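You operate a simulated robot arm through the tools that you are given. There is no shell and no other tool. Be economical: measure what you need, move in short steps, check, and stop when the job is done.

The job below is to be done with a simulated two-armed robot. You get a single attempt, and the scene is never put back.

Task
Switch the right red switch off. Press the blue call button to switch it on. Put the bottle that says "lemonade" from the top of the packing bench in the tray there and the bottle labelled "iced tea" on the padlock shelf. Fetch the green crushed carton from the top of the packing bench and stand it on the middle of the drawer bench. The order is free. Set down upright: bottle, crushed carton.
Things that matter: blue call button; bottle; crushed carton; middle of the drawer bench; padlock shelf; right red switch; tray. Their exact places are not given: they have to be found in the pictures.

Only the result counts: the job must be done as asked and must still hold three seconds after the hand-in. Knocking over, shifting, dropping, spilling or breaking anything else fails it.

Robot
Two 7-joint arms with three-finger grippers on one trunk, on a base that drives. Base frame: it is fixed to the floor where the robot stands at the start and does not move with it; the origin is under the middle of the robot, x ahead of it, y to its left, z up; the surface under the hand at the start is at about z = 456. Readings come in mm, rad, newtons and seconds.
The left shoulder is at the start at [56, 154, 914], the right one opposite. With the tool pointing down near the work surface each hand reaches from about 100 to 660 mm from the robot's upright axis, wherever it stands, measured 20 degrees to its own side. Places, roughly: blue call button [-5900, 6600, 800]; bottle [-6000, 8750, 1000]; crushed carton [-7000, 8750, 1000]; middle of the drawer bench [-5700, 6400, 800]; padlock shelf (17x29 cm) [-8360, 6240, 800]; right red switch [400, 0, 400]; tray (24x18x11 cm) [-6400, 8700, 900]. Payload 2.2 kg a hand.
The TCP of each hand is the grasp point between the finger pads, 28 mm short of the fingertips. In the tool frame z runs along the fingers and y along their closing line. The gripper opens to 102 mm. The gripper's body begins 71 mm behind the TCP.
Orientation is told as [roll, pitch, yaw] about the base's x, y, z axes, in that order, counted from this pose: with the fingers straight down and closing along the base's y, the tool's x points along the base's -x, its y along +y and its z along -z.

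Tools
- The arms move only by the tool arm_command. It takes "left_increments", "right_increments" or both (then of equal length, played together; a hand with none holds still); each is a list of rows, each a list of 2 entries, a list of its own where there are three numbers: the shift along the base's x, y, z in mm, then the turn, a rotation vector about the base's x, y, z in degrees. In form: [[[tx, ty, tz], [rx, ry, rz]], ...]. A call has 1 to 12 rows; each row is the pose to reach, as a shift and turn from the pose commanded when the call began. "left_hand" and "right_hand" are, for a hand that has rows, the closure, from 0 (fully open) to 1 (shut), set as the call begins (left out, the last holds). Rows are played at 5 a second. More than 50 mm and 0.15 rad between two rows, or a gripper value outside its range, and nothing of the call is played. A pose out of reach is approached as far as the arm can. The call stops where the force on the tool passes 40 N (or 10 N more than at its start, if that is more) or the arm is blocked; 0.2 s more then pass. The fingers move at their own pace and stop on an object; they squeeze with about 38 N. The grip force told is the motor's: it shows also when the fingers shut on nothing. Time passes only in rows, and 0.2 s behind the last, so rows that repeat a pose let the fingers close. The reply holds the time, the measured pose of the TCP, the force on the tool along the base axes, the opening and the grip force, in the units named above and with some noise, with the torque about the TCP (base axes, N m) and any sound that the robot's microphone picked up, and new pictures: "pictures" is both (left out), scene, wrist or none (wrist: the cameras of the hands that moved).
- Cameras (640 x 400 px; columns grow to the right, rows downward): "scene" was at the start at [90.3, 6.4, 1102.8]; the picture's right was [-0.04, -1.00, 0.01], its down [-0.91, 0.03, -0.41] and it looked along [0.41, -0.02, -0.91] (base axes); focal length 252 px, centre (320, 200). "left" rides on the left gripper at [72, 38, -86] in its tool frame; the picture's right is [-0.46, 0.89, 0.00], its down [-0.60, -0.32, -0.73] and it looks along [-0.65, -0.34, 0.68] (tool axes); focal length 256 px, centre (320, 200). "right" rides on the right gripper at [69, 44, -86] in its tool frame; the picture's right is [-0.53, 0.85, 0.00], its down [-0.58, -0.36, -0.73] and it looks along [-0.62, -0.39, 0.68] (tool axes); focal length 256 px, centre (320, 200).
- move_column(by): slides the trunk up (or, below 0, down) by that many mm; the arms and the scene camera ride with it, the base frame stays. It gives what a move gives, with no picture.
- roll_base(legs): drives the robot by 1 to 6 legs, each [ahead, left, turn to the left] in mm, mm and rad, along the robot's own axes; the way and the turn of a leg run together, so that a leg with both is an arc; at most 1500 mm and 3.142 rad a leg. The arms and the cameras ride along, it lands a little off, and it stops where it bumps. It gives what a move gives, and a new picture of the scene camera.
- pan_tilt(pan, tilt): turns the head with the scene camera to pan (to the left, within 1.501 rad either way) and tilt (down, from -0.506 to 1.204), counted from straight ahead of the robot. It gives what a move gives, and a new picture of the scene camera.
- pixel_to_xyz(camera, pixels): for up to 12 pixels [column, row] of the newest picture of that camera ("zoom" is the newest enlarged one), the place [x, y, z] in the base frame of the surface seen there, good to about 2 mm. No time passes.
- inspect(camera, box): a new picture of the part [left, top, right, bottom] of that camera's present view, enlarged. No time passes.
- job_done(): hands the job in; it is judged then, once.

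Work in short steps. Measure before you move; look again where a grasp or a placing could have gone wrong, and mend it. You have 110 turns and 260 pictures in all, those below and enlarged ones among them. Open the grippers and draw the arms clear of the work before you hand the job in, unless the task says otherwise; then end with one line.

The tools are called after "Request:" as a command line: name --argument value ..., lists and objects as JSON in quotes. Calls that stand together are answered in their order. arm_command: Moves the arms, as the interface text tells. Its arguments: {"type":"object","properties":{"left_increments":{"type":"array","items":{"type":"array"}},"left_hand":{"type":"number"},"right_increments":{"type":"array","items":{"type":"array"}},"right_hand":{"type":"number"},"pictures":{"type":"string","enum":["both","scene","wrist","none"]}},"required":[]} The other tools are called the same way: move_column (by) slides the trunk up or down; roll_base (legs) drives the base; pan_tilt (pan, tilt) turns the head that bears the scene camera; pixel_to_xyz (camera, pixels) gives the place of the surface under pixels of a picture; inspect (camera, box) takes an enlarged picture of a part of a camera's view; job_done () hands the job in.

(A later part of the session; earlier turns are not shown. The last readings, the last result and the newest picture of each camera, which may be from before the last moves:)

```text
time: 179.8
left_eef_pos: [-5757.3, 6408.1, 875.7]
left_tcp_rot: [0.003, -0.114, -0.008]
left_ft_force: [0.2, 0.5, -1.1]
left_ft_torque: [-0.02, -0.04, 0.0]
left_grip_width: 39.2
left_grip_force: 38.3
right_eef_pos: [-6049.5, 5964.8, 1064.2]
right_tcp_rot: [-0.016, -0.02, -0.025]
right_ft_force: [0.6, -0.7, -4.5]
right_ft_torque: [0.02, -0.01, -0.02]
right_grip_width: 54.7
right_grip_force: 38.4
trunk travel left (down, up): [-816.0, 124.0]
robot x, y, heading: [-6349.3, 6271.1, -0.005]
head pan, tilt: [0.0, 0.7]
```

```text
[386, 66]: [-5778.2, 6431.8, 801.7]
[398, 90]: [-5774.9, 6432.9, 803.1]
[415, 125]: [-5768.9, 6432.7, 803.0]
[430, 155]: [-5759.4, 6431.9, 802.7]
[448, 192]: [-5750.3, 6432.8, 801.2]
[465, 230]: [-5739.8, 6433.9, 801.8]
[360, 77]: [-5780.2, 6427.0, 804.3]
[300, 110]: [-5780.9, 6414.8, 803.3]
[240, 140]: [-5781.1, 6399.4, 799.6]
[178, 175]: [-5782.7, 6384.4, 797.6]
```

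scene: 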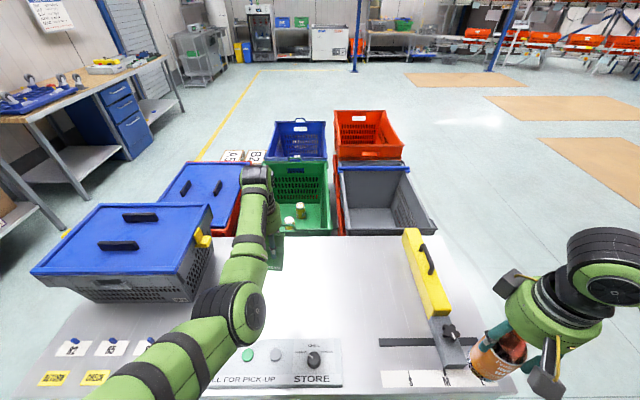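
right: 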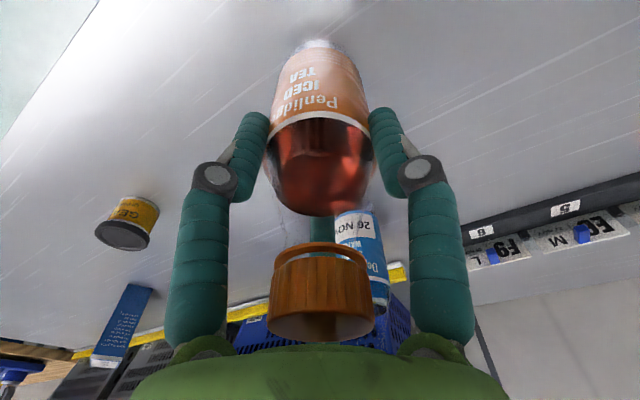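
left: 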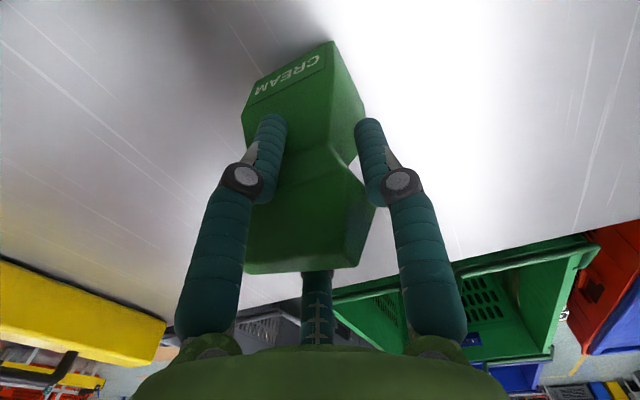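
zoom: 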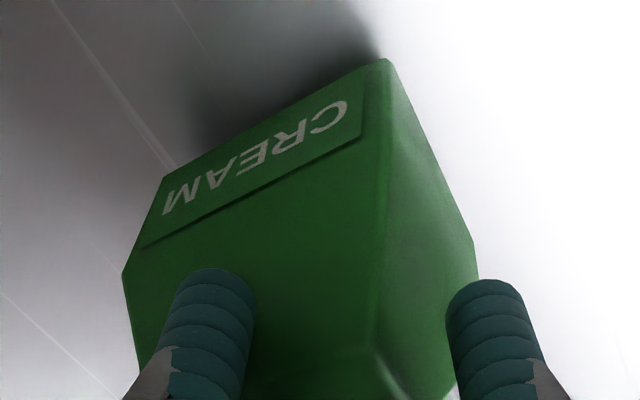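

Level now, bottom ≈ 800. I lower 17 mm, then feel.

Request:
arm_command --left_increments '[[[0, 0, -9], [0, 0, 0]], [[0, 0, -16], [0, 0, 0]], [[0, 0, -19], [0, 0, 0]], [[0, 0, -19], [0, 0, 0]]]' --pictures "none"

Request:
inspect --camera "left" --box '[220, 20, 400, 160]'

Request:
pixel_to_xyz --camera "zoom" --pixels '[[386, 66], [398, 90], [415, 125], [448, 192], [465, 230], [360, 77], [300, 110], [240, 140], [178, 175]]'

```text
time: 180.8
left_eef_pos: [-5757.9, 6406.9, 865.7]
left_tcp_rot: [0.004, -0.133, -0.006]
left_ft_force: [-1.8, 1.2, 37.8]
left_ft_torque: [-1.05, 0.95, -0.08]
left_grip_width: 39.3
left_grip_force: 38.0
right_eef_pos: [-6055.5, 5964.2, 1065.6]
right_tcp_rot: [-0.013, -0.026, -0.026]
right_ft_force: [0.8, 0.7, -4.1]
right_ft_torque: [0.01, 0.02, 0.02]
right_grip_width: 55.0
right_grip_force: 38.2
trunk travel left (down, up): [-816.0, 124.0]
robot x, y, heading: [-6344.5, 6271.8, -0.01]
head pan, tilt: [0.0, 0.7]
```

```text
2.86 times, centred on (310, 90) of left
```

zoom: 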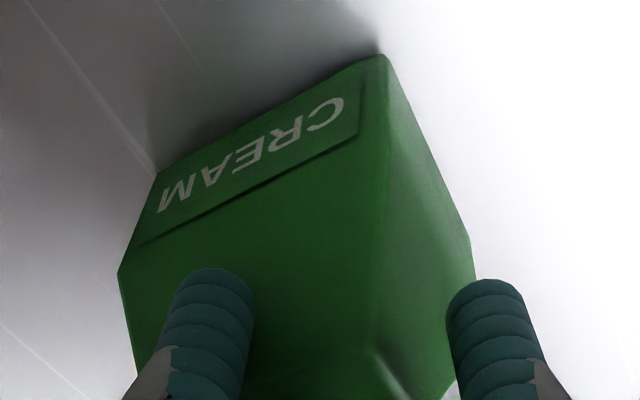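

```text
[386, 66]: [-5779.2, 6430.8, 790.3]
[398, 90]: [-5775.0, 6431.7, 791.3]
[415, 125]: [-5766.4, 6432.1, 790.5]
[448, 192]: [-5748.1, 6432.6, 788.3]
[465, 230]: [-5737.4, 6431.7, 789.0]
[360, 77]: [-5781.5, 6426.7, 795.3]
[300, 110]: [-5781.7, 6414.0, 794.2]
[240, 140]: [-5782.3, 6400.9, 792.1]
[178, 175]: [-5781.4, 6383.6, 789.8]
```

Contact at the front-right bottom corner (torques), so the carton rolls about 6° low on its right. I lift 5 mm, roll -6° about x and pitch +2°, then lower again.

Request:
arm_command --left_increments '[[[0, 0, 6], [0, 0, 0]], [[0, 0, 6], [-3, 1, 0]], [[0, 0, 6], [-6, 2, 0]], [[0, 0, 6], [-6, 2, 0]]]' --pictures "none"

Request:
arm_command --left_increments '[[[0, 0, -2], [0, 0, 0]], [[0, 0, -5], [0, 0, 0]], [[0, 0, -5], [0, 0, 0]]]' --pictures "none"

```text
time: 181.8
left_eef_pos: [-5758.8, 6409.0, 861.7]
left_tcp_rot: [-0.1, -0.076, 0.002]
left_ft_force: [0.1, 2.5, 7.0]
left_ft_torque: [0.02, -0.1, 0.04]
left_grip_width: 39.4
left_grip_force: 37.7
right_eef_pos: [-6051.5, 5965.7, 1063.5]
right_tcp_rot: [-0.016, -0.024, -0.025]
right_ft_force: [0.6, -0.2, -4.5]
right_ft_torque: [0.02, -0.03, 0.05]
right_grip_width: 55.0
right_grip_force: 38.2
trunk travel left (down, up): [-816.0, 124.0]
robot x, y, heading: [-6343.9, 6272.1, -0.007]
head pan, tilt: [0.0, 0.7]
```

```text
time: 182.6
left_eef_pos: [-5759.2, 6407.5, 860.9]
left_tcp_rot: [-0.102, -0.088, 0.001]
left_ft_force: [-3.1, 1.8, 19.5]
left_ft_torque: [-0.33, -0.2, 0.02]
left_grip_width: 39.6
left_grip_force: 38.2
right_eef_pos: [-6054.0, 5965.8, 1065.9]
right_tcp_rot: [-0.013, -0.025, -0.024]
right_ft_force: [0.5, -0.4, -3.8]
right_ft_torque: [-0.01, -0.02, 0.0]
right_grip_width: 54.9
right_grip_force: 37.7
trunk travel left (down, up): [-816.0, 124.0]
robot x, y, heading: [-6343.9, 6275.4, -0.009]
head pan, tilt: [0.0, 0.7]
```

Contact is now fairly centred (19 N, small torques). I look before releasing.

Request:
inspect --camera "left" --box '[200, 0, 440, 300]'

Request:
inspect --camera "scene" --box '[200, 150, 330, 330]'

```text
1.33 times, centred on (320, 150) of left
```

zoom: 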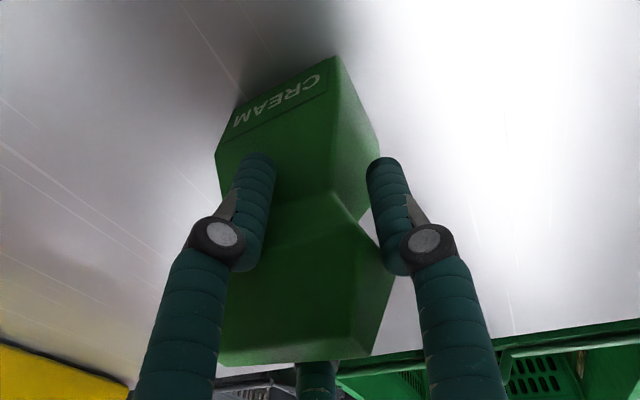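

```text
2.22 times, centred on (265, 240) of scene
```

zoom: 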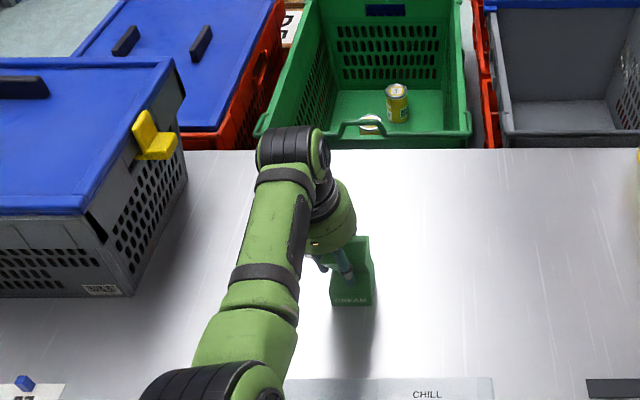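

The carton stands on the bench. I open and, after a wait, rise straight.

Request:
arm_command --left_increments '[[[0, 0, 0], [0, 0, 0]], [[0, 0, 0], [0, 0, 0]], [[0, 0, 0], [0, 0, 0]]]' --left_hand 0 --pictures "wrist"

```text
time: 183.4
left_eef_pos: [-5758.5, 6408.1, 856.7]
left_tcp_rot: [-0.102, -0.079, 0.002]
left_ft_force: [0.5, 0.6, -0.4]
left_ft_torque: [-0.02, -0.02, -0.01]
left_grip_width: 102.0
left_grip_force: 0.1
right_eef_pos: [-6050.4, 5964.8, 1064.1]
right_tcp_rot: [-0.015, -0.021, -0.025]
right_ft_force: [-0.4, 0.2, -4.6]
right_ft_torque: [-0.01, 0.01, 0.01]
right_grip_width: 55.0
right_grip_force: 38.5
trunk travel left (down, up): [-816.0, 124.0]
robot x, y, heading: [-6347.0, 6276.2, -0.006]
head pan, tilt: [0.0, 0.7]
```

left: 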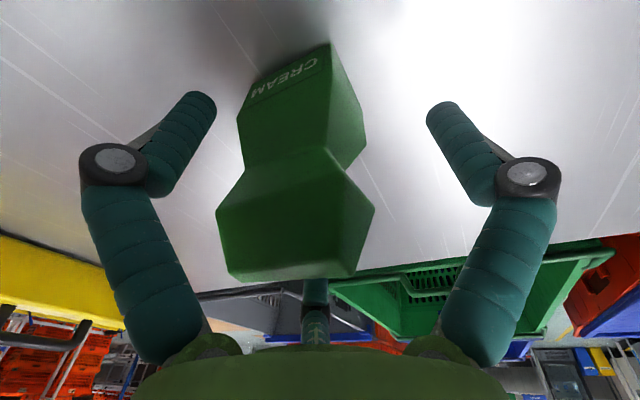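

It stands free between the open fingers. I rise 170 mm and level the hand.

Request:
arm_command --left_increments '[[[0, 0, 40], [0, 0, 0]], [[0, 0, 80], [0, 0, 0]], [[0, 0, 120], [0, 0, 0]], [[0, 0, 150], [3, 2, 0]], [[0, 0, 150], [5.8, 5, 0]], [[-30, 20, 150], [5.8, 5, 0]], [[-65, 45, 150], [5.8, 5, 0]], [[-100, 70, 150], [5.8, 5, 0]], [[-135, 95, 150], [5.8, 5, 0]], [[-165, 110, 150], [5.8, 5, 0]]]' --pictures "both"

Request:
inspect --camera "scene" --box '[180, 200, 400, 400]'

```text
time: 185.8
left_eef_pos: [-5868.5, 6577.0, 974.5]
left_tcp_rot: [0.038, -0.023, 0.042]
left_ft_force: [0.3, -0.2, 0.2]
left_ft_torque: [0.02, 0.04, -0.02]
left_grip_width: 102.0
left_grip_force: 0.0
left hand out of reach, approached as far as the arm can: row 6, 7, 8, 9, 10
right_eef_pos: [-6050.3, 5964.5, 1064.4]
right_tcp_rot: [-0.013, -0.02, -0.024]
right_ft_force: [0.4, -0.2, -5.1]
right_ft_torque: [0.0, 0.05, -0.02]
right_grip_width: 54.9
right_grip_force: 38.1
trunk travel left (down, up): [-816.0, 124.0]
robot x, y, heading: [-6344.7, 6277.4, -0.01]
head pan, tilt: [0.0, 0.7]
stopped in row 10 (left hand): the arm was blocked; the commanded pose is now the measured one
```

scene: 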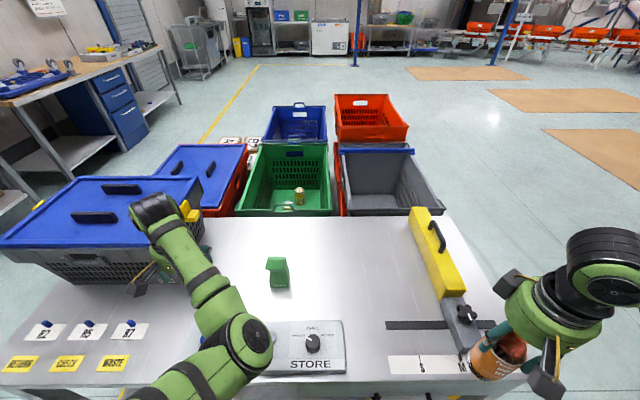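
left: 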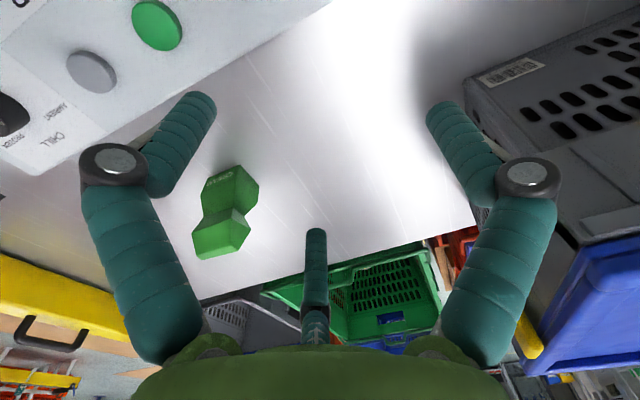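

```text
2.00 times, centred on (290, 300) of scene
```

zoom: 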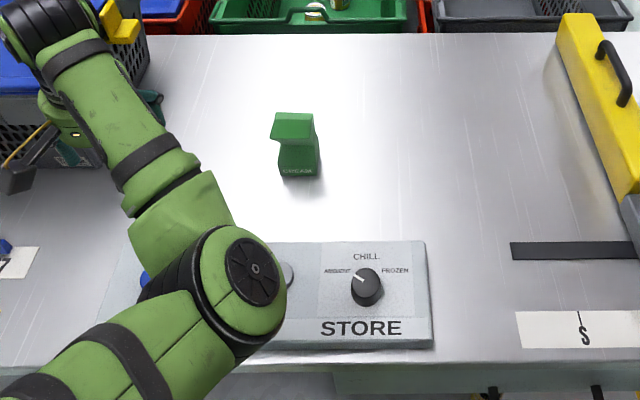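

The carton stands upright in the middle. Left arm is at its limit inward, so I use the base: back 82 mm and right 20 mm to bring the left hand over the blue button at (-5950,6555).

Request:
roll_base --legs '[[-82, -20, 0]]'

Request:
inspect --camera "left" --box '[0, 0, 640, 400]'

```text
time: 186.9
left_eef_pos: [-5949.1, 6557.9, 972.4]
left_tcp_rot: [0.037, -0.021, 0.041]
left_ft_force: [0.5, 0.3, -0.1]
left_ft_torque: [0.02, 0.04, -0.02]
left_grip_width: 101.9
left_grip_force: 0.0
right_eef_pos: [-6129.1, 5947.6, 1063.6]
right_tcp_rot: [-0.015, -0.018, -0.024]
right_ft_force: [0.3, 0.3, -4.9]
right_ft_torque: [0.02, 0.05, -0.01]
right_grip_width: 54.7
right_grip_force: 37.9
trunk travel left (down, up): [-816.0, 124.0]
robot x, y, heading: [-6426.2, 6252.1, -0.012]
head pan, tilt: [0.0, 0.7]
```

scene: 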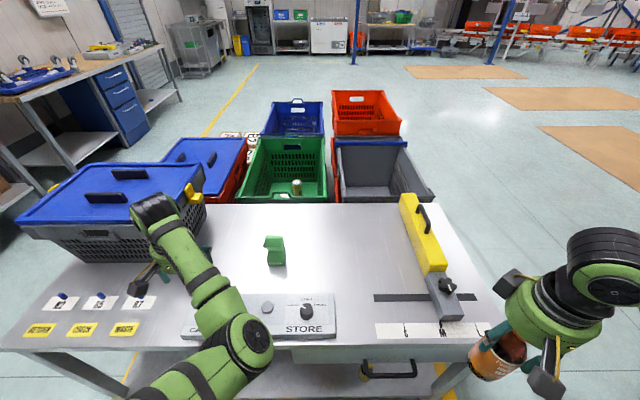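

```text
1.00 times, centred on (320, 200) of left (not enlarged: the box is as wide or as high as the picture)
```

zoom: 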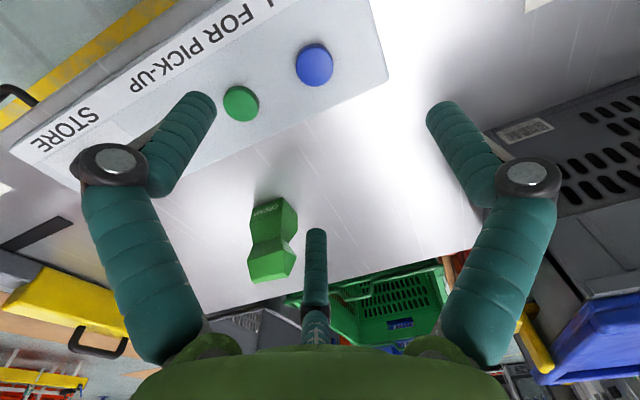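

Request:
pixel_to_xyz --camera "zoom" --pixels '[[314, 64], [298, 64], [331, 64], [314, 48], [314, 80], [240, 103], [340, 40]]'

Request:
inspect --camera "left" --box '[220, 10, 400, 140]'

```text
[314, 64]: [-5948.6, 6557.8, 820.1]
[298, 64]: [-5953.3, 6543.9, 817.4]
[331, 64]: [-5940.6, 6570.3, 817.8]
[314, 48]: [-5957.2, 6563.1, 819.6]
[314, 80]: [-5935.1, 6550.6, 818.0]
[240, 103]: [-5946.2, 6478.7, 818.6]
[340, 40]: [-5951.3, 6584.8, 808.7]
```

```text
3.08 times, centred on (310, 75) of left
```

zoom: 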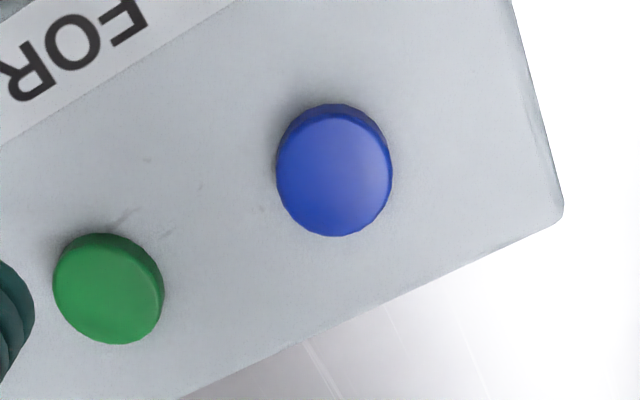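

Blue button centre (-5947,6557), top z 820; the hand is right above. I close the fingers and descend to fingertip z≈824.

Request:
arm_command --left_increments '[[[0, 0, 0], [0, 0, 0]], [[1, -1, -30], [0, 0, 0]], [[1, -1, -60], [0, 0, 0]], [[1, -1, -90], [0, 0, 0]], [[1, -1, -110], [0, 0, 0]], [[1, -1, -120], [0, 0, 0]], [[1, -1, -120], [0, 0, 0]]]' --left_hand 1 --pictures "wrist"

```text
time: 188.5
left_eef_pos: [-5950.5, 6556.1, 851.9]
left_tcp_rot: [0.038, -0.024, 0.039]
left_ft_force: [-0.7, 0.1, -0.1]
left_ft_torque: [0.01, 0.02, 0.01]
left_grip_width: 2.1
left_grip_force: 31.6
right_eef_pos: [-6131.5, 5945.5, 1063.6]
right_tcp_rot: [-0.013, -0.021, -0.026]
right_ft_force: [0.2, -0.3, -3.8]
right_ft_torque: [-0.02, 0.01, -0.01]
right_grip_width: 54.8
right_grip_force: 37.9
trunk travel left (down, up): [-816.0, 124.0]
robot x, y, heading: [-6428.3, 6253.0, -0.012]
head pan, tilt: [0.0, 0.7]
```

left: 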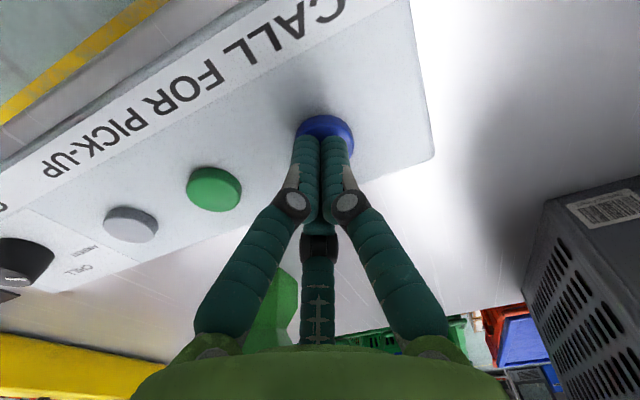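

The fingertips are centred on the blue button. I press down stepwise about 10 mm.

Request:
arm_command --left_increments '[[[0, 0, -3], [0, 0, 0]], [[0, 0, -6], [0, 0, 0]], [[0, 0, -8], [0, 0, 0]], [[0, 0, -10], [0, 0, 0]], [[0, 0, -10], [0, 0, 0]]]' --pictures "wrist"

```text
time: 189.7
left_eef_pos: [-5948.1, 6556.7, 842.7]
left_tcp_rot: [0.038, -0.023, 0.042]
left_ft_force: [-0.2, 0.8, 1.9]
left_ft_torque: [0.0, -0.04, -0.03]
left_grip_width: 2.2
left_grip_force: 31.1
right_eef_pos: [-6132.5, 5946.5, 1063.6]
right_tcp_rot: [-0.016, -0.023, -0.024]
right_ft_force: [0.1, -0.7, -4.3]
right_ft_torque: [0.01, -0.03, -0.03]
right_grip_width: 54.6
right_grip_force: 37.8
trunk travel left (down, up): [-816.0, 124.0]
robot x, y, heading: [-6425.3, 6253.2, -0.012]
head pan, tilt: [0.0, 0.7]
heard: click
```

left: 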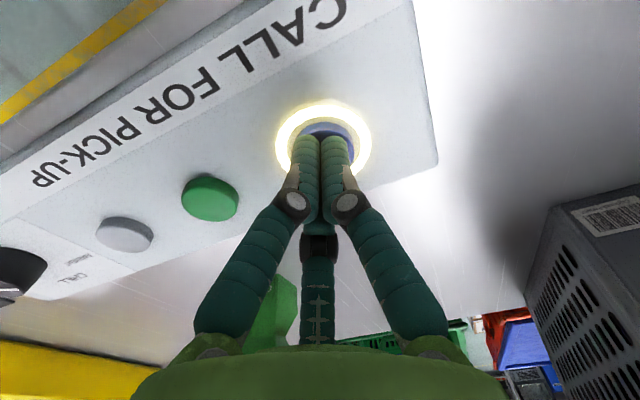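

A click and a lit ring: it's on. I rise 150 mm straight and check that it stays lit.

Request:
arm_command --left_increments '[[[0, 0, 40], [0, 0, 0]], [[0, 0, 80], [0, 0, 0]], [[0, 0, 120], [0, 0, 0]], [[0, 0, 130], [0, 0, 0]]]' --pictures "both"

```text
time: 190.7
left_eef_pos: [-5949.6, 6555.8, 974.9]
left_tcp_rot: [0.037, -0.02, 0.043]
left_ft_force: [-0.4, -0.3, -0.4]
left_ft_torque: [-0.01, 0.01, 0.03]
left_grip_width: 2.2
left_grip_force: 31.5
right_eef_pos: [-6132.3, 5945.6, 1064.0]
right_tcp_rot: [-0.014, -0.023, -0.023]
right_ft_force: [-0.6, 0.2, -3.9]
right_ft_torque: [0.05, 0.02, 0.0]
right_grip_width: 54.9
right_grip_force: 37.7
trunk travel left (down, up): [-816.0, 124.0]
robot x, y, heading: [-6426.4, 6253.7, -0.007]
head pan, tilt: [0.0, 0.7]
```

scene: 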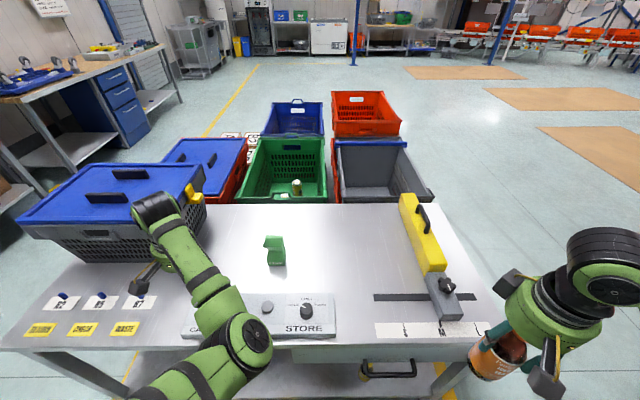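
left: 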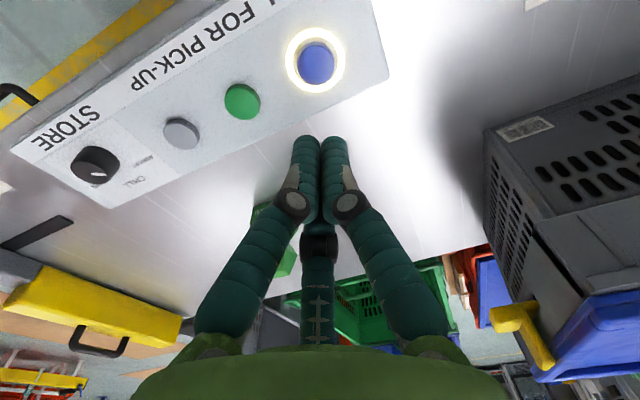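

Blue button stays lit. I back off 380 mm and turn to face west toward the padlock shelf.

Request:
roll_base --legs '[[-400, 0, 0], [0, 0, 3.14], [500, 0, 0]]'

Request:
pan_tilt --pan 0 --tilt 0.35

Request:
inspect --camera "scene" --box '[200, 100, 480, 280]'

```text
time: 202.9
left_eef_pos: [-7819.8, 6016.3, 974.7]
left_tcp_rot: [0.039, -0.023, 3.126]
left_ft_force: [-0.2, 0.8, -1.2]
left_ft_torque: [0.0, -0.02, 0.01]
left_grip_width: 2.0
left_grip_force: 31.6
right_eef_pos: [-7599.7, 6612.7, 1063.8]
right_tcp_rot: [-0.014, -0.023, 3.059]
right_ft_force: [0.2, -1.1, -5.0]
right_ft_torque: [0.02, -0.01, -0.02]
right_grip_width: 55.0
right_grip_force: 38.0
trunk travel left (down, up): [-816.0, 124.0]
robot x, y, heading: [-7326.4, 6288.0, 3.077]
head pan, tilt: [0.0, 0.7]
```

scene: 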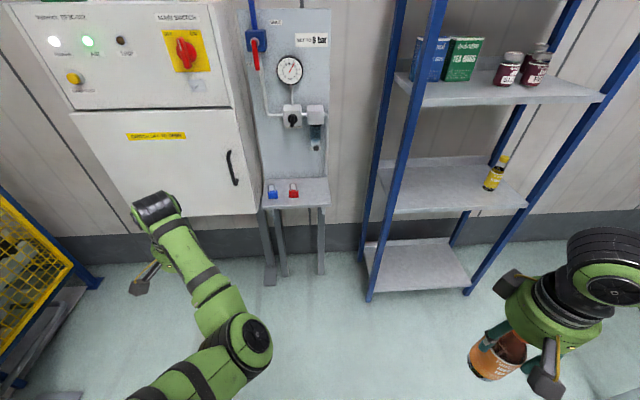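

```text
time: 203.8
left_eef_pos: [-7820.5, 6014.2, 973.1]
left_tcp_rot: [0.039, -0.022, 3.125]
left_ft_force: [1.1, 0.3, 0.8]
left_ft_torque: [0.01, 0.02, -0.01]
left_grip_width: 1.9
left_grip_force: 32.0
right_eef_pos: [-7602.9, 6613.5, 1064.0]
right_tcp_rot: [-0.014, -0.022, 3.061]
right_ft_force: [0.4, 0.5, -4.4]
right_ft_torque: [0.01, 0.01, -0.02]
right_grip_width: 54.8
right_grip_force: 38.4
trunk travel left (down, up): [-816.0, 124.0]
robot x, y, heading: [-7329.2, 6288.7, 3.076]
head pan, tilt: [0.0, 0.351]
```

scene: 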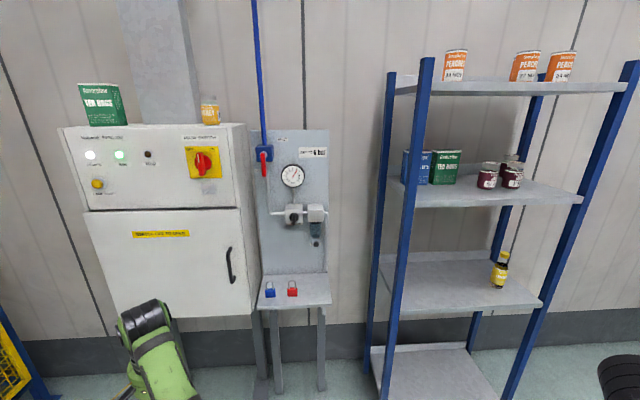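

```text
2.22 times, centred on (340, 190) of scene
```

zoom: 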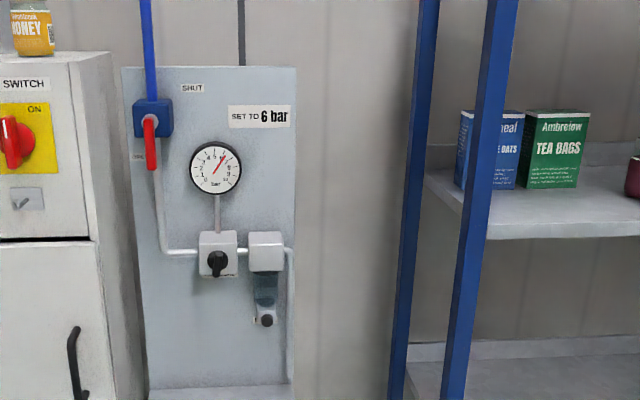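

The padlock shelf, with a blue and red padlock, is at scene (295,290). I measure shelf corners, padlocks, regulator.

Request:
pixel_to_xyz --camera "scene" --pixels '[[260, 307], [330, 303], [262, 276], [326, 274], [270, 290], [292, 289], [315, 290], [318, 240], [294, 218], [312, 282], [385, 300], [245, 200]]'

Request:
inspect --camera "scene" --box '[240, 230, 350, 330]'

```text
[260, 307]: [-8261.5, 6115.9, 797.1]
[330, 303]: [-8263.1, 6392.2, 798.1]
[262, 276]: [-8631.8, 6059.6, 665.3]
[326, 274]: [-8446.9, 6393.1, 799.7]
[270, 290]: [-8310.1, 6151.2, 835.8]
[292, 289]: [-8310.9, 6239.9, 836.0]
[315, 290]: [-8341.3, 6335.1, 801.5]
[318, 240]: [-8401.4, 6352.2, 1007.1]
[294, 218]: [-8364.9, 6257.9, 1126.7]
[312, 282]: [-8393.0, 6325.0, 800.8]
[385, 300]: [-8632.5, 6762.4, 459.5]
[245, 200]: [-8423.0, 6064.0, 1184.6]
```

```text
4.00 times, centred on (295, 280) of scene
```

zoom: 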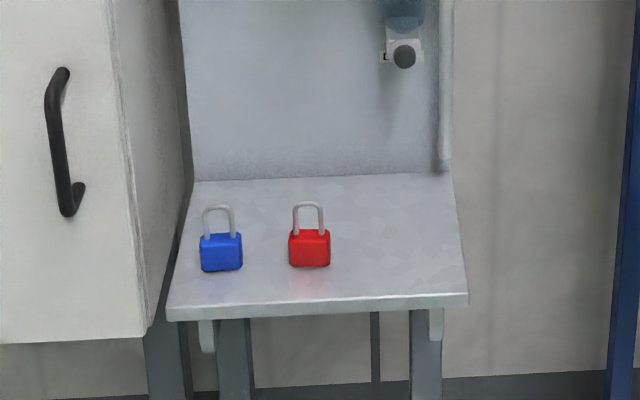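

Free area of the shelf is right of the red padlock, target about (-8303,6338), z 800. I measure the cabinet front and rack post to plan the stance.

Request:
pixel_to_xyz --camera "scene" --pixels '[[170, 270], [230, 262], [235, 280], [418, 170], [400, 300], [428, 70], [250, 310], [312, 210], [316, 232], [293, 214], [318, 215], [265, 155]]'

```text
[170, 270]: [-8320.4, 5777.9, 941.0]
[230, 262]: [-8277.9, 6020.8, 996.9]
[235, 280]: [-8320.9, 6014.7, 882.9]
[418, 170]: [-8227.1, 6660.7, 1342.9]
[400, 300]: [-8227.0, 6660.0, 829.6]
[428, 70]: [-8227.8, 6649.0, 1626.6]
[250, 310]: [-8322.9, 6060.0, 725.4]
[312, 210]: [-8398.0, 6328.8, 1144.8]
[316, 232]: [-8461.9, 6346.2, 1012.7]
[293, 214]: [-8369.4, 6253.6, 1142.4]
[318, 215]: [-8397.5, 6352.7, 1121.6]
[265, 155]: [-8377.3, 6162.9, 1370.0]
```

I turn to heading ~3.6 (keeps the left hand off the cabinet) and strafe right, staying back from the shelf.

Request:
roll_base --legs '[[0, 0, 0.524], [0, -325, 0]]'

```text
time: 207.4
left_eef_pos: [-7763.0, 6098.4, 972.9]
left_tcp_rot: [0.038, -0.022, -2.637]
left_ft_force: [0.6, -0.1, 0.3]
left_ft_torque: [-0.02, 0.0, -0.01]
left_grip_width: 2.2
left_grip_force: 31.0
right_eef_pos: [-7869.6, 6727.5, 1063.4]
right_tcp_rot: [-0.017, -0.023, -2.703]
right_ft_force: [-0.4, 0.0, -5.1]
right_ft_torque: [0.01, 0.04, 0.0]
right_grip_width: 55.1
right_grip_force: 37.9
trunk travel left (down, up): [-816.0, 124.0]
robot x, y, heading: [-7468.2, 6582.3, -2.689]
head pan, tilt: [0.0, 0.351]
```

scene: 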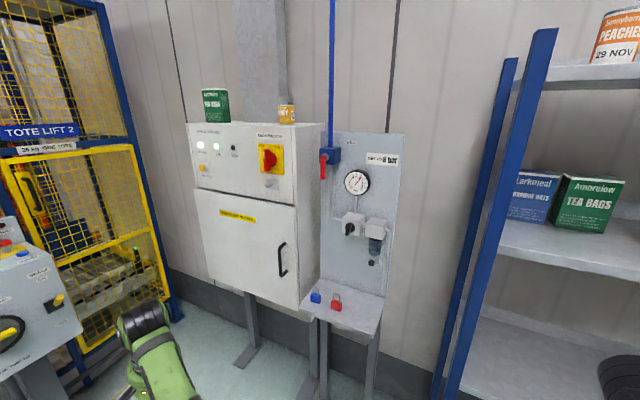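

I swing the right hand with the bottle to the front (560 ahead, 150 right) while still back.

Request:
arm_command --right_increments '[[[-24, -36, 0], [0, 0, 0]], [[-48, -73, 0], [0, 0, 0]], [[-72, -109, 0], [0, 0, 0]], [[-96, -145, 0], [0, 0, 0]], [[-120, -181, 0], [0, 0, 0]], [[-144, -218, 0], [0, 0, 0]], [[-168, -254, 0], [0, 0, 0]], [[-168, -254, 0], [0, 0, 0]]]' --pictures "none"

Request:
roll_base --legs '[[200, 0, 0]]'

Request:
pan_tilt --pan -0.2 --tilt 0.7

Request:
inspect --camera "right" --box '[0, 0, 640, 400]'

```text
time: 209.2
left_eef_pos: [-7762.9, 6100.6, 973.6]
left_tcp_rot: [0.038, -0.023, -2.637]
left_ft_force: [0.4, 0.3, 1.4]
left_ft_torque: [-0.02, 0.01, 0.0]
left_grip_width: 2.3
left_grip_force: 31.5
right_eef_pos: [-8039.2, 6476.3, 1063.7]
right_tcp_rot: [-0.014, -0.023, -2.705]
right_ft_force: [0.0, 0.6, -4.3]
right_ft_torque: [0.03, 0.02, 0.01]
right_grip_width: 55.0
right_grip_force: 38.1
trunk travel left (down, up): [-816.0, 124.0]
robot x, y, heading: [-7469.0, 6581.5, -2.683]
head pan, tilt: [0.0, 0.351]
```

```text
time: 210.8
left_eef_pos: [-7937.7, 6013.9, 974.9]
left_tcp_rot: [0.038, -0.025, -2.637]
left_ft_force: [0.2, 0.6, 0.0]
left_ft_torque: [-0.03, -0.01, -0.04]
left_grip_width: 1.8
left_grip_force: 31.2
right_eef_pos: [-8213.0, 6390.0, 1065.2]
right_tcp_rot: [-0.014, -0.024, -2.704]
right_ft_force: [0.2, -0.2, -3.8]
right_ft_torque: [0.0, 0.03, 0.0]
right_grip_width: 55.1
right_grip_force: 38.2
trunk travel left (down, up): [-816.0, 124.0]
robot x, y, heading: [-7649.4, 6496.1, -2.694]
head pan, tilt: [0.0, 0.351]
```

scene: 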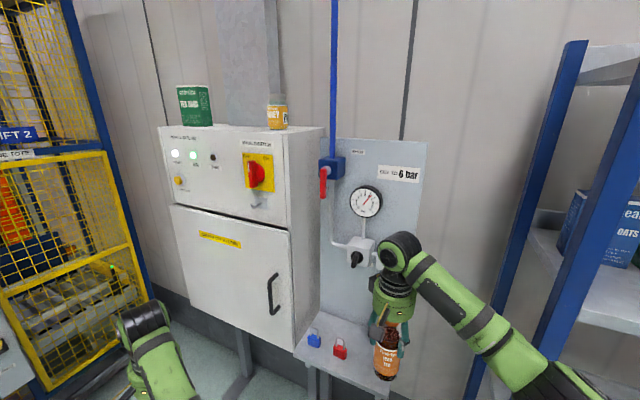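

```text
time: 211.6
left_eef_pos: [-7938.8, 6013.6, 972.1]
left_tcp_rot: [0.039, -0.021, -2.637]
left_ft_force: [0.0, 0.6, -0.3]
left_ft_torque: [-0.01, -0.02, -0.01]
left_grip_width: 1.9
left_grip_force: 31.0
right_eef_pos: [-8215.6, 6388.4, 1062.4]
right_tcp_rot: [-0.014, -0.02, -2.703]
right_ft_force: [0.5, -0.4, -4.1]
right_ft_torque: [0.02, -0.05, 0.04]
right_grip_width: 55.1
right_grip_force: 38.1
trunk travel left (down, up): [-816.0, 124.0]
robot x, y, heading: [-7645.7, 6496.6, -2.692]
head pan, tilt: [-0.201, 0.7]
```

scene: 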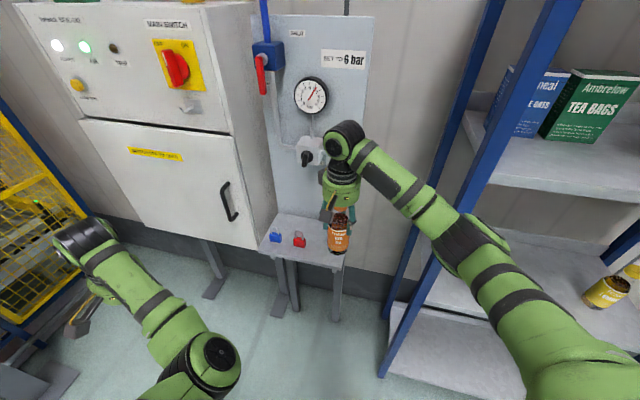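

```text
1.00 times, centred on (320, 200) of right (not enlarged: the box is as wide or as high as the picture)
```

zoom: 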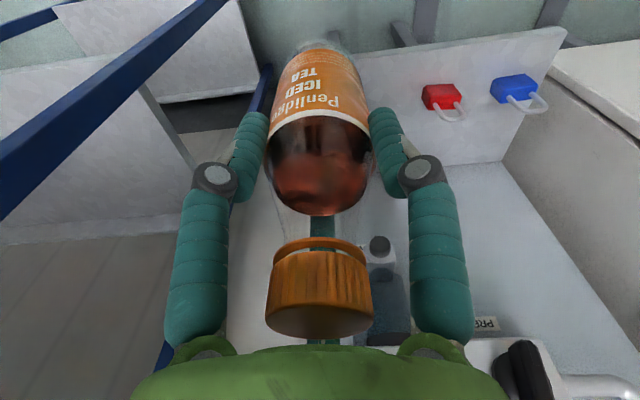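

Everything is clear; the target is 100 mm straight ahead. I advance the base 98 mm with the bottle bottom at ~950, above the padlocks.

Request:
roll_base --legs '[[98, 0, 0]]'

Request:
inspect --camera "right" --box '[0, 0, 640, 400]'

Request:
inspect --camera "scene" --box '[240, 80, 440, 300]'

```text
time: 212.8
left_eef_pos: [-8022.4, 5971.1, 974.3]
left_tcp_rot: [0.038, -0.025, -2.637]
left_ft_force: [-0.1, -0.3, 0.0]
left_ft_torque: [0.0, 0.0, -0.03]
left_grip_width: 2.2
left_grip_force: 31.0
right_eef_pos: [-8299.2, 6347.4, 1065.4]
right_tcp_rot: [-0.014, -0.024, -2.701]
right_ft_force: [0.0, 1.1, -4.6]
right_ft_torque: [0.01, -0.06, -0.02]
right_grip_width: 54.9
right_grip_force: 37.9
trunk travel left (down, up): [-816.0, 124.0]
robot x, y, heading: [-7731.2, 6458.9, -2.684]
head pan, tilt: [-0.201, 0.7]
```

scene: 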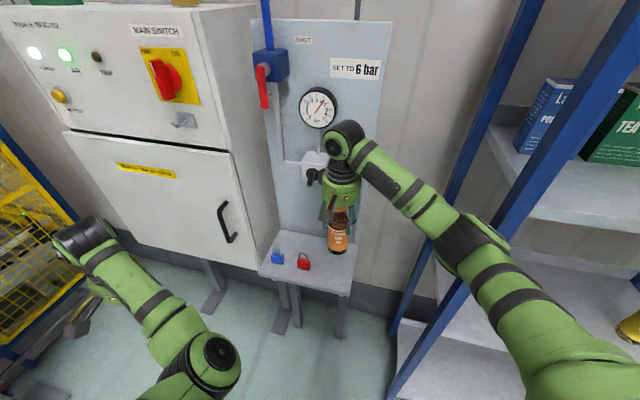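

```text
1.00 times, centred on (320, 200) of right (not enlarged: the box is as wide or as high as the picture)
```

zoom: 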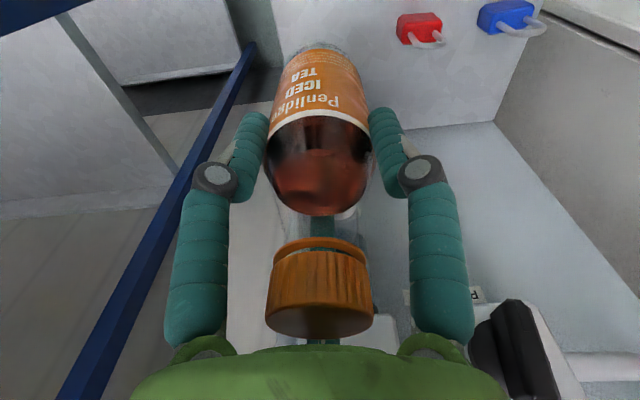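

```text
1.82 times, centred on (340, 190) of scene
```

zoom: 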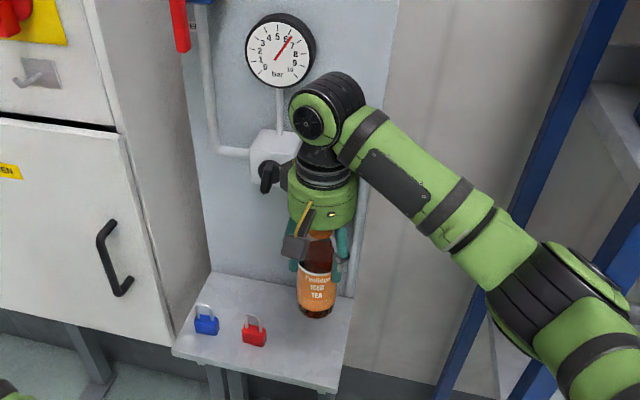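

Before lowering I check the clearance between the wrist joint (zoom (308,125)) and the regulator knob (268,178).

Request:
pixel_to_xyz --camera "zoom" --pixels '[[308, 125], [293, 115], [330, 80], [268, 178], [285, 180], [262, 165], [262, 190], [300, 200], [295, 250], [305, 205], [280, 155], [275, 20]]'

```text
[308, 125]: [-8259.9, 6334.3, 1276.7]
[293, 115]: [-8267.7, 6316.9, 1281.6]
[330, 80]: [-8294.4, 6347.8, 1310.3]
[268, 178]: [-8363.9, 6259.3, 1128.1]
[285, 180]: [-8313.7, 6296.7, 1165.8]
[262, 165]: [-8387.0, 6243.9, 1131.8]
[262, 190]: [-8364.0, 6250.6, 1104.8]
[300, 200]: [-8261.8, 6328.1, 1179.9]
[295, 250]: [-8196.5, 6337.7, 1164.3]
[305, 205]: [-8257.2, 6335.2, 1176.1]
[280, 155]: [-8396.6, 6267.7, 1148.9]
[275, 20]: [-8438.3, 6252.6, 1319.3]
```

Gap is over 50 mm. I lower 143 mm, then feel for the shelf.

Request:
arm_command --right_increments '[[[0, 0, -30], [0, 0, 0]], [[0, 0, -60], [0, 0, 0]], [[0, 0, -90], [0, 0, 0]], [[0, 0, -115], [0, 0, 0]], [[0, 0, -132], [0, 0, 0]], [[0, 0, -143], [0, 0, 0]], [[0, 0, -143], [0, 0, 0]]]' --pictures "both"

```text
time: 214.4
left_eef_pos: [-8023.9, 5971.3, 974.8]
left_tcp_rot: [0.038, -0.023, -2.635]
left_ft_force: [-0.8, 0.5, 0.6]
left_ft_torque: [-0.04, 0.01, 0.01]
left_grip_width: 2.1
left_grip_force: 31.3
right_eef_pos: [-8301.3, 6345.4, 919.9]
right_tcp_rot: [-0.014, -0.02, -2.703]
right_ft_force: [0.5, 0.7, -4.2]
right_ft_torque: [0.03, 0.0, 0.02]
right_grip_width: 54.8
right_grip_force: 38.2
trunk travel left (down, up): [-816.0, 124.0]
robot x, y, heading: [-7730.6, 6456.2, -2.685]
head pan, tilt: [-0.201, 0.7]
```

scene: 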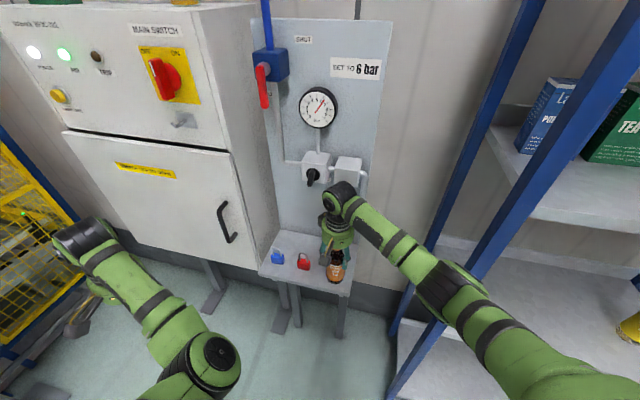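
right: 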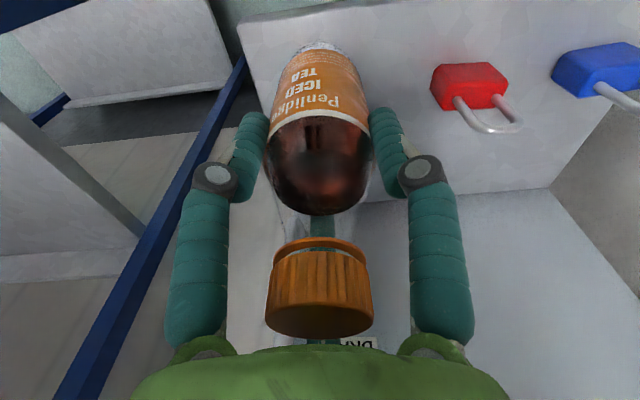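

Over the shelf with margins. I lower in small steps to contact.

Request:
arm_command --right_increments '[[[0, 0, -3], [0, 0, 0]], [[0, 0, -5], [0, 0, 0]], [[0, 0, -5], [0, 0, 0]]]' --pictures "none"

Request:
pixel_to_xyz --camera "right" --pixels '[[243, 25], [260, 90], [300, 30], [400, 30], [250, 60]]'

```text
time: 215.2
left_eef_pos: [-8024.1, 5972.4, 972.6]
left_tcp_rot: [0.038, -0.024, -2.636]
left_ft_force: [0.8, 0.7, 0.2]
left_ft_torque: [0.01, 0.0, 0.03]
left_grip_width: 2.0
left_grip_force: 31.1
right_eef_pos: [-8301.1, 6346.7, 915.7]
right_tcp_rot: [-0.014, -0.02, -2.702]
right_ft_force: [-0.4, 0.3, -3.7]
right_ft_torque: [0.0, -0.03, 0.02]
right_grip_width: 55.0
right_grip_force: 38.0
trunk travel left (down, up): [-816.0, 124.0]
robot x, y, heading: [-7730.7, 6453.5, -2.688]
head pan, tilt: [-0.201, 0.7]
```

```text
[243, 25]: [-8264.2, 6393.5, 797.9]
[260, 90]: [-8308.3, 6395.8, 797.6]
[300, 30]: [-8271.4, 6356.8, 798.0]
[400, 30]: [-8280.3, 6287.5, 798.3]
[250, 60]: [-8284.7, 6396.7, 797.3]
```

Request:
arm_command --right_increments '[[[0, 0, -2], [0, 0, 0]], [[0, 0, -4], [0, 0, 0]], [[0, 0, -4], [0, 0, 0]]]' --pictures "none"

```text
time: 216.0
left_eef_pos: [-8022.5, 5972.2, 975.0]
left_tcp_rot: [0.038, -0.024, -2.634]
left_ft_force: [0.2, -0.6, -0.9]
left_ft_torque: [-0.02, 0.0, -0.01]
left_grip_width: 2.4
left_grip_force: 30.8
right_eef_pos: [-8299.9, 6347.6, 916.8]
right_tcp_rot: [-0.013, -0.027, -2.703]
right_ft_force: [-2.3, 2.3, 17.8]
right_ft_torque: [0.29, -0.05, 0.06]
right_grip_width: 54.9
right_grip_force: 38.5
trunk travel left (down, up): [-816.0, 124.0]
robot x, y, heading: [-7731.2, 6453.4, -2.692]
head pan, tilt: [-0.201, 0.7]
```

The bottle stands on the shelf (+17.8 N). I open and rise.

Request:
arm_command --right_increments '[[[0, 0, 1], [0, 0, 0]], [[0, 0, 1], [0, 0, 0]], [[0, 0, 1], [0, 0, 0]], [[0, 0, 30], [0, 0, 0]], [[0, 0, 70], [0, 0, 0]], [[0, 0, 110], [0, 0, 0]], [[0, 0, 145], [0, 0, 0]]]' --right_hand 0 --pictures "both"

```text
time: 217.6
left_eef_pos: [-8023.3, 5971.9, 974.2]
left_tcp_rot: [0.037, -0.023, -2.636]
left_ft_force: [-0.3, 0.4, 0.1]
left_ft_torque: [-0.02, -0.04, -0.01]
left_grip_width: 2.2
left_grip_force: 31.4
right_eef_pos: [-8299.3, 6348.8, 1057.4]
right_tcp_rot: [-0.015, -0.023, -2.702]
right_ft_force: [0.2, 0.1, -0.1]
right_ft_torque: [0.0, 0.03, 0.01]
right_grip_width: 102.1
right_grip_force: 0.0
trunk travel left (down, up): [-816.0, 124.0]
robot x, y, heading: [-7729.1, 6454.8, -2.684]
head pan, tilt: [-0.201, 0.7]
```

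scene: 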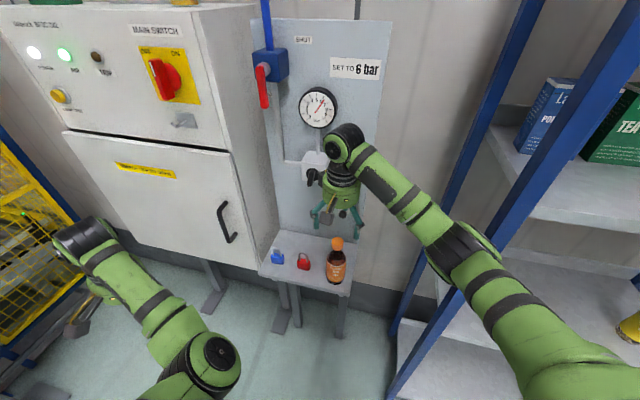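
right: 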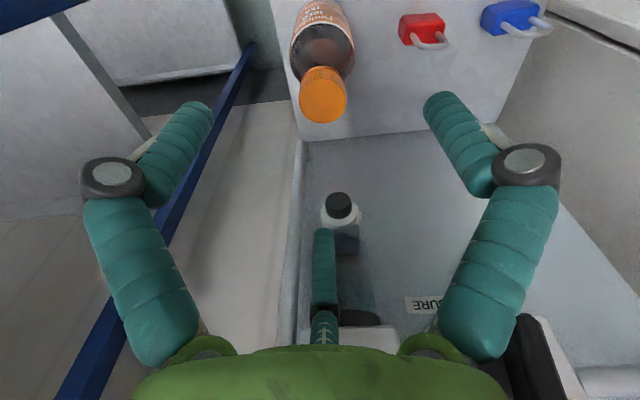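

The iced tea stands upright on the padlock shelf. I back the robot off 350 mm and open the left gripper.

Request:
roll_base --legs '[[-350, 0, 0]]'

Request:
arm_command --left_increments '[[[0, 0, 0], [0, 0, 0]], [[0, 0, 0], [0, 0, 0]], [[0, 0, 0], [0, 0, 0]]]' --left_hand 0 --pictures "none"

Request:
roll_base --legs '[[0, 0, -2.0]]'

Request:
pan_tilt --pan -1.0 --tilt 0.35

```text
time: 219.8
left_eef_pos: [-7709.0, 6126.5, 973.0]
left_tcp_rot: [0.039, -0.022, -2.632]
left_ft_force: [-0.1, 0.0, 0.7]
left_ft_torque: [-0.03, 0.02, 0.01]
left_grip_width: 2.0
left_grip_force: 31.6
right_eef_pos: [-7985.9, 6500.1, 1056.1]
right_tcp_rot: [-0.013, -0.02, -2.699]
right_ft_force: [-0.1, -0.4, 1.1]
right_ft_torque: [0.01, 0.02, 0.01]
right_grip_width: 102.0
right_grip_force: 0.1
trunk travel left (down, up): [-816.0, 124.0]
robot x, y, heading: [-7418.3, 6613.3, -2.687]
head pan, tilt: [-0.201, 0.7]
```

scene: 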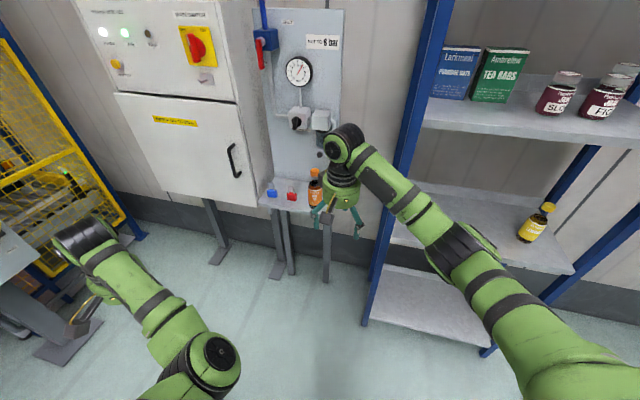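

```text
time: 220.6
left_eef_pos: [-7707.3, 6127.2, 974.4]
left_tcp_rot: [0.039, -0.023, -2.632]
left_ft_force: [-0.2, -0.4, 0.3]
left_ft_torque: [0.01, 0.02, -0.01]
left_grip_width: 102.1
left_grip_force: 0.1
right_eef_pos: [-7984.8, 6501.0, 1057.3]
right_tcp_rot: [-0.015, -0.023, -2.701]
right_ft_force: [0.6, 0.0, -0.1]
right_ft_torque: [0.01, -0.01, -0.01]
right_grip_width: 102.1
right_grip_force: 0.0
trunk travel left (down, up): [-816.0, 124.0]
robot x, y, heading: [-7414.5, 6608.0, -2.684]
head pan, tilt: [-0.201, 0.7]
```

```text
time: 225.8
left_eef_pos: [-7748.9, 7067.2, 973.1]
left_tcp_rot: [0.038, -0.024, 1.679]
left_ft_force: [-0.6, -0.8, -0.2]
left_ft_torque: [-0.01, 0.03, 0.02]
left_grip_width: 101.9
left_grip_force: 0.1
right_eef_pos: [-7293.9, 7178.6, 1056.1]
right_tcp_rot: [-0.016, -0.021, 1.612]
right_ft_force: [0.6, 0.6, 0.1]
right_ft_torque: [0.0, -0.02, 0.01]
right_grip_width: 102.4
right_grip_force: 0.1
trunk travel left (down, up): [-816.0, 124.0]
robot x, y, heading: [-7417.1, 6609.8, 1.626]
head pan, tilt: [-0.201, 0.7]
```

scene: 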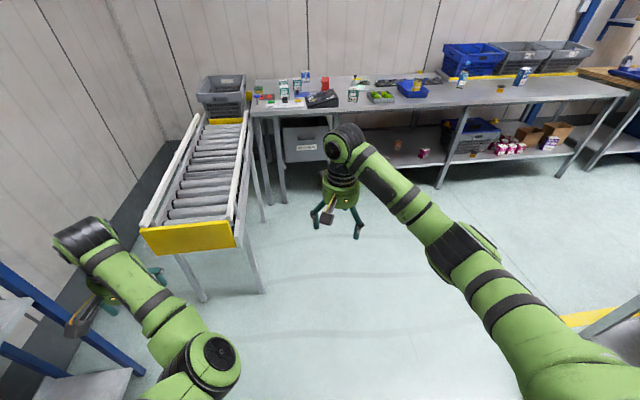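

```text
time: 226.9
left_eef_pos: [-7746.9, 7068.3, 973.6]
left_tcp_rot: [0.038, -0.022, 1.681]
left_ft_force: [0.9, 0.6, -0.4]
left_ft_torque: [-0.04, -0.01, 0.0]
left_grip_width: 102.2
left_grip_force: 0.0
right_eef_pos: [-7295.2, 7178.3, 1056.5]
right_tcp_rot: [-0.013, -0.02, 1.614]
right_ft_force: [0.1, -0.4, -0.3]
right_ft_torque: [0.02, -0.01, -0.01]
right_grip_width: 102.2
right_grip_force: 0.1
trunk travel left (down, up): [-816.0, 124.0]
robot x, y, heading: [-7414.7, 6610.8, 1.626]
head pan, tilt: [-1.0, 0.351]
```

scene: 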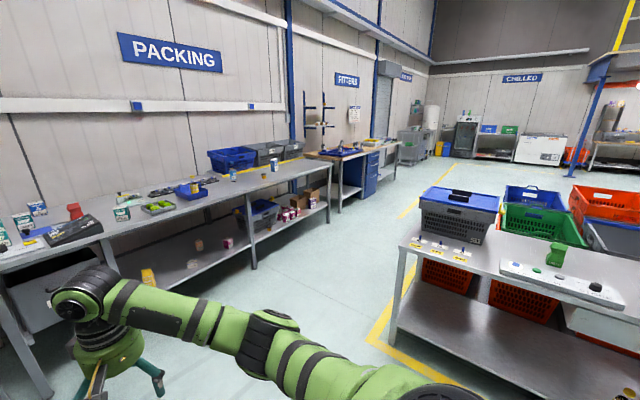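

I check the carton, the button's light and the tray bottle once more.

Request:
inspect --camera "scene" --box '[480, 220, 630, 310]'

Request:
inspect --camera "scene" --box '[20, 150, 300, 260]'

```text
4.27 times, centred on (555, 265) of scene
```

zoom: 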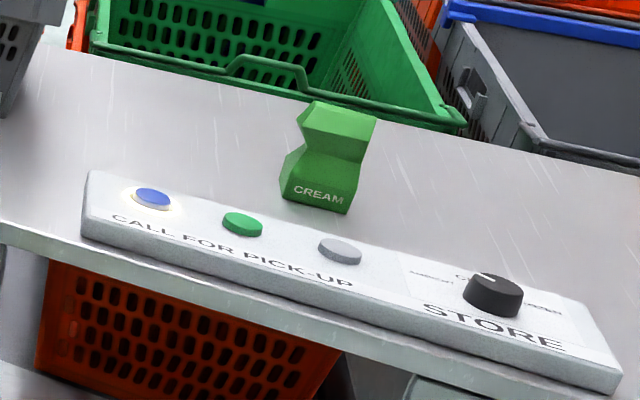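

```text
2.29 times, centred on (160, 205) of scene
```

zoom: 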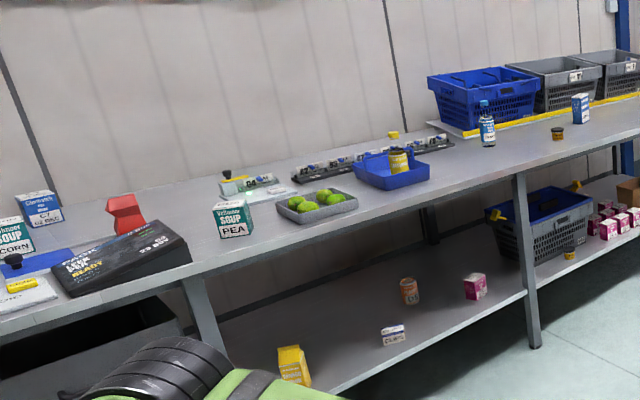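

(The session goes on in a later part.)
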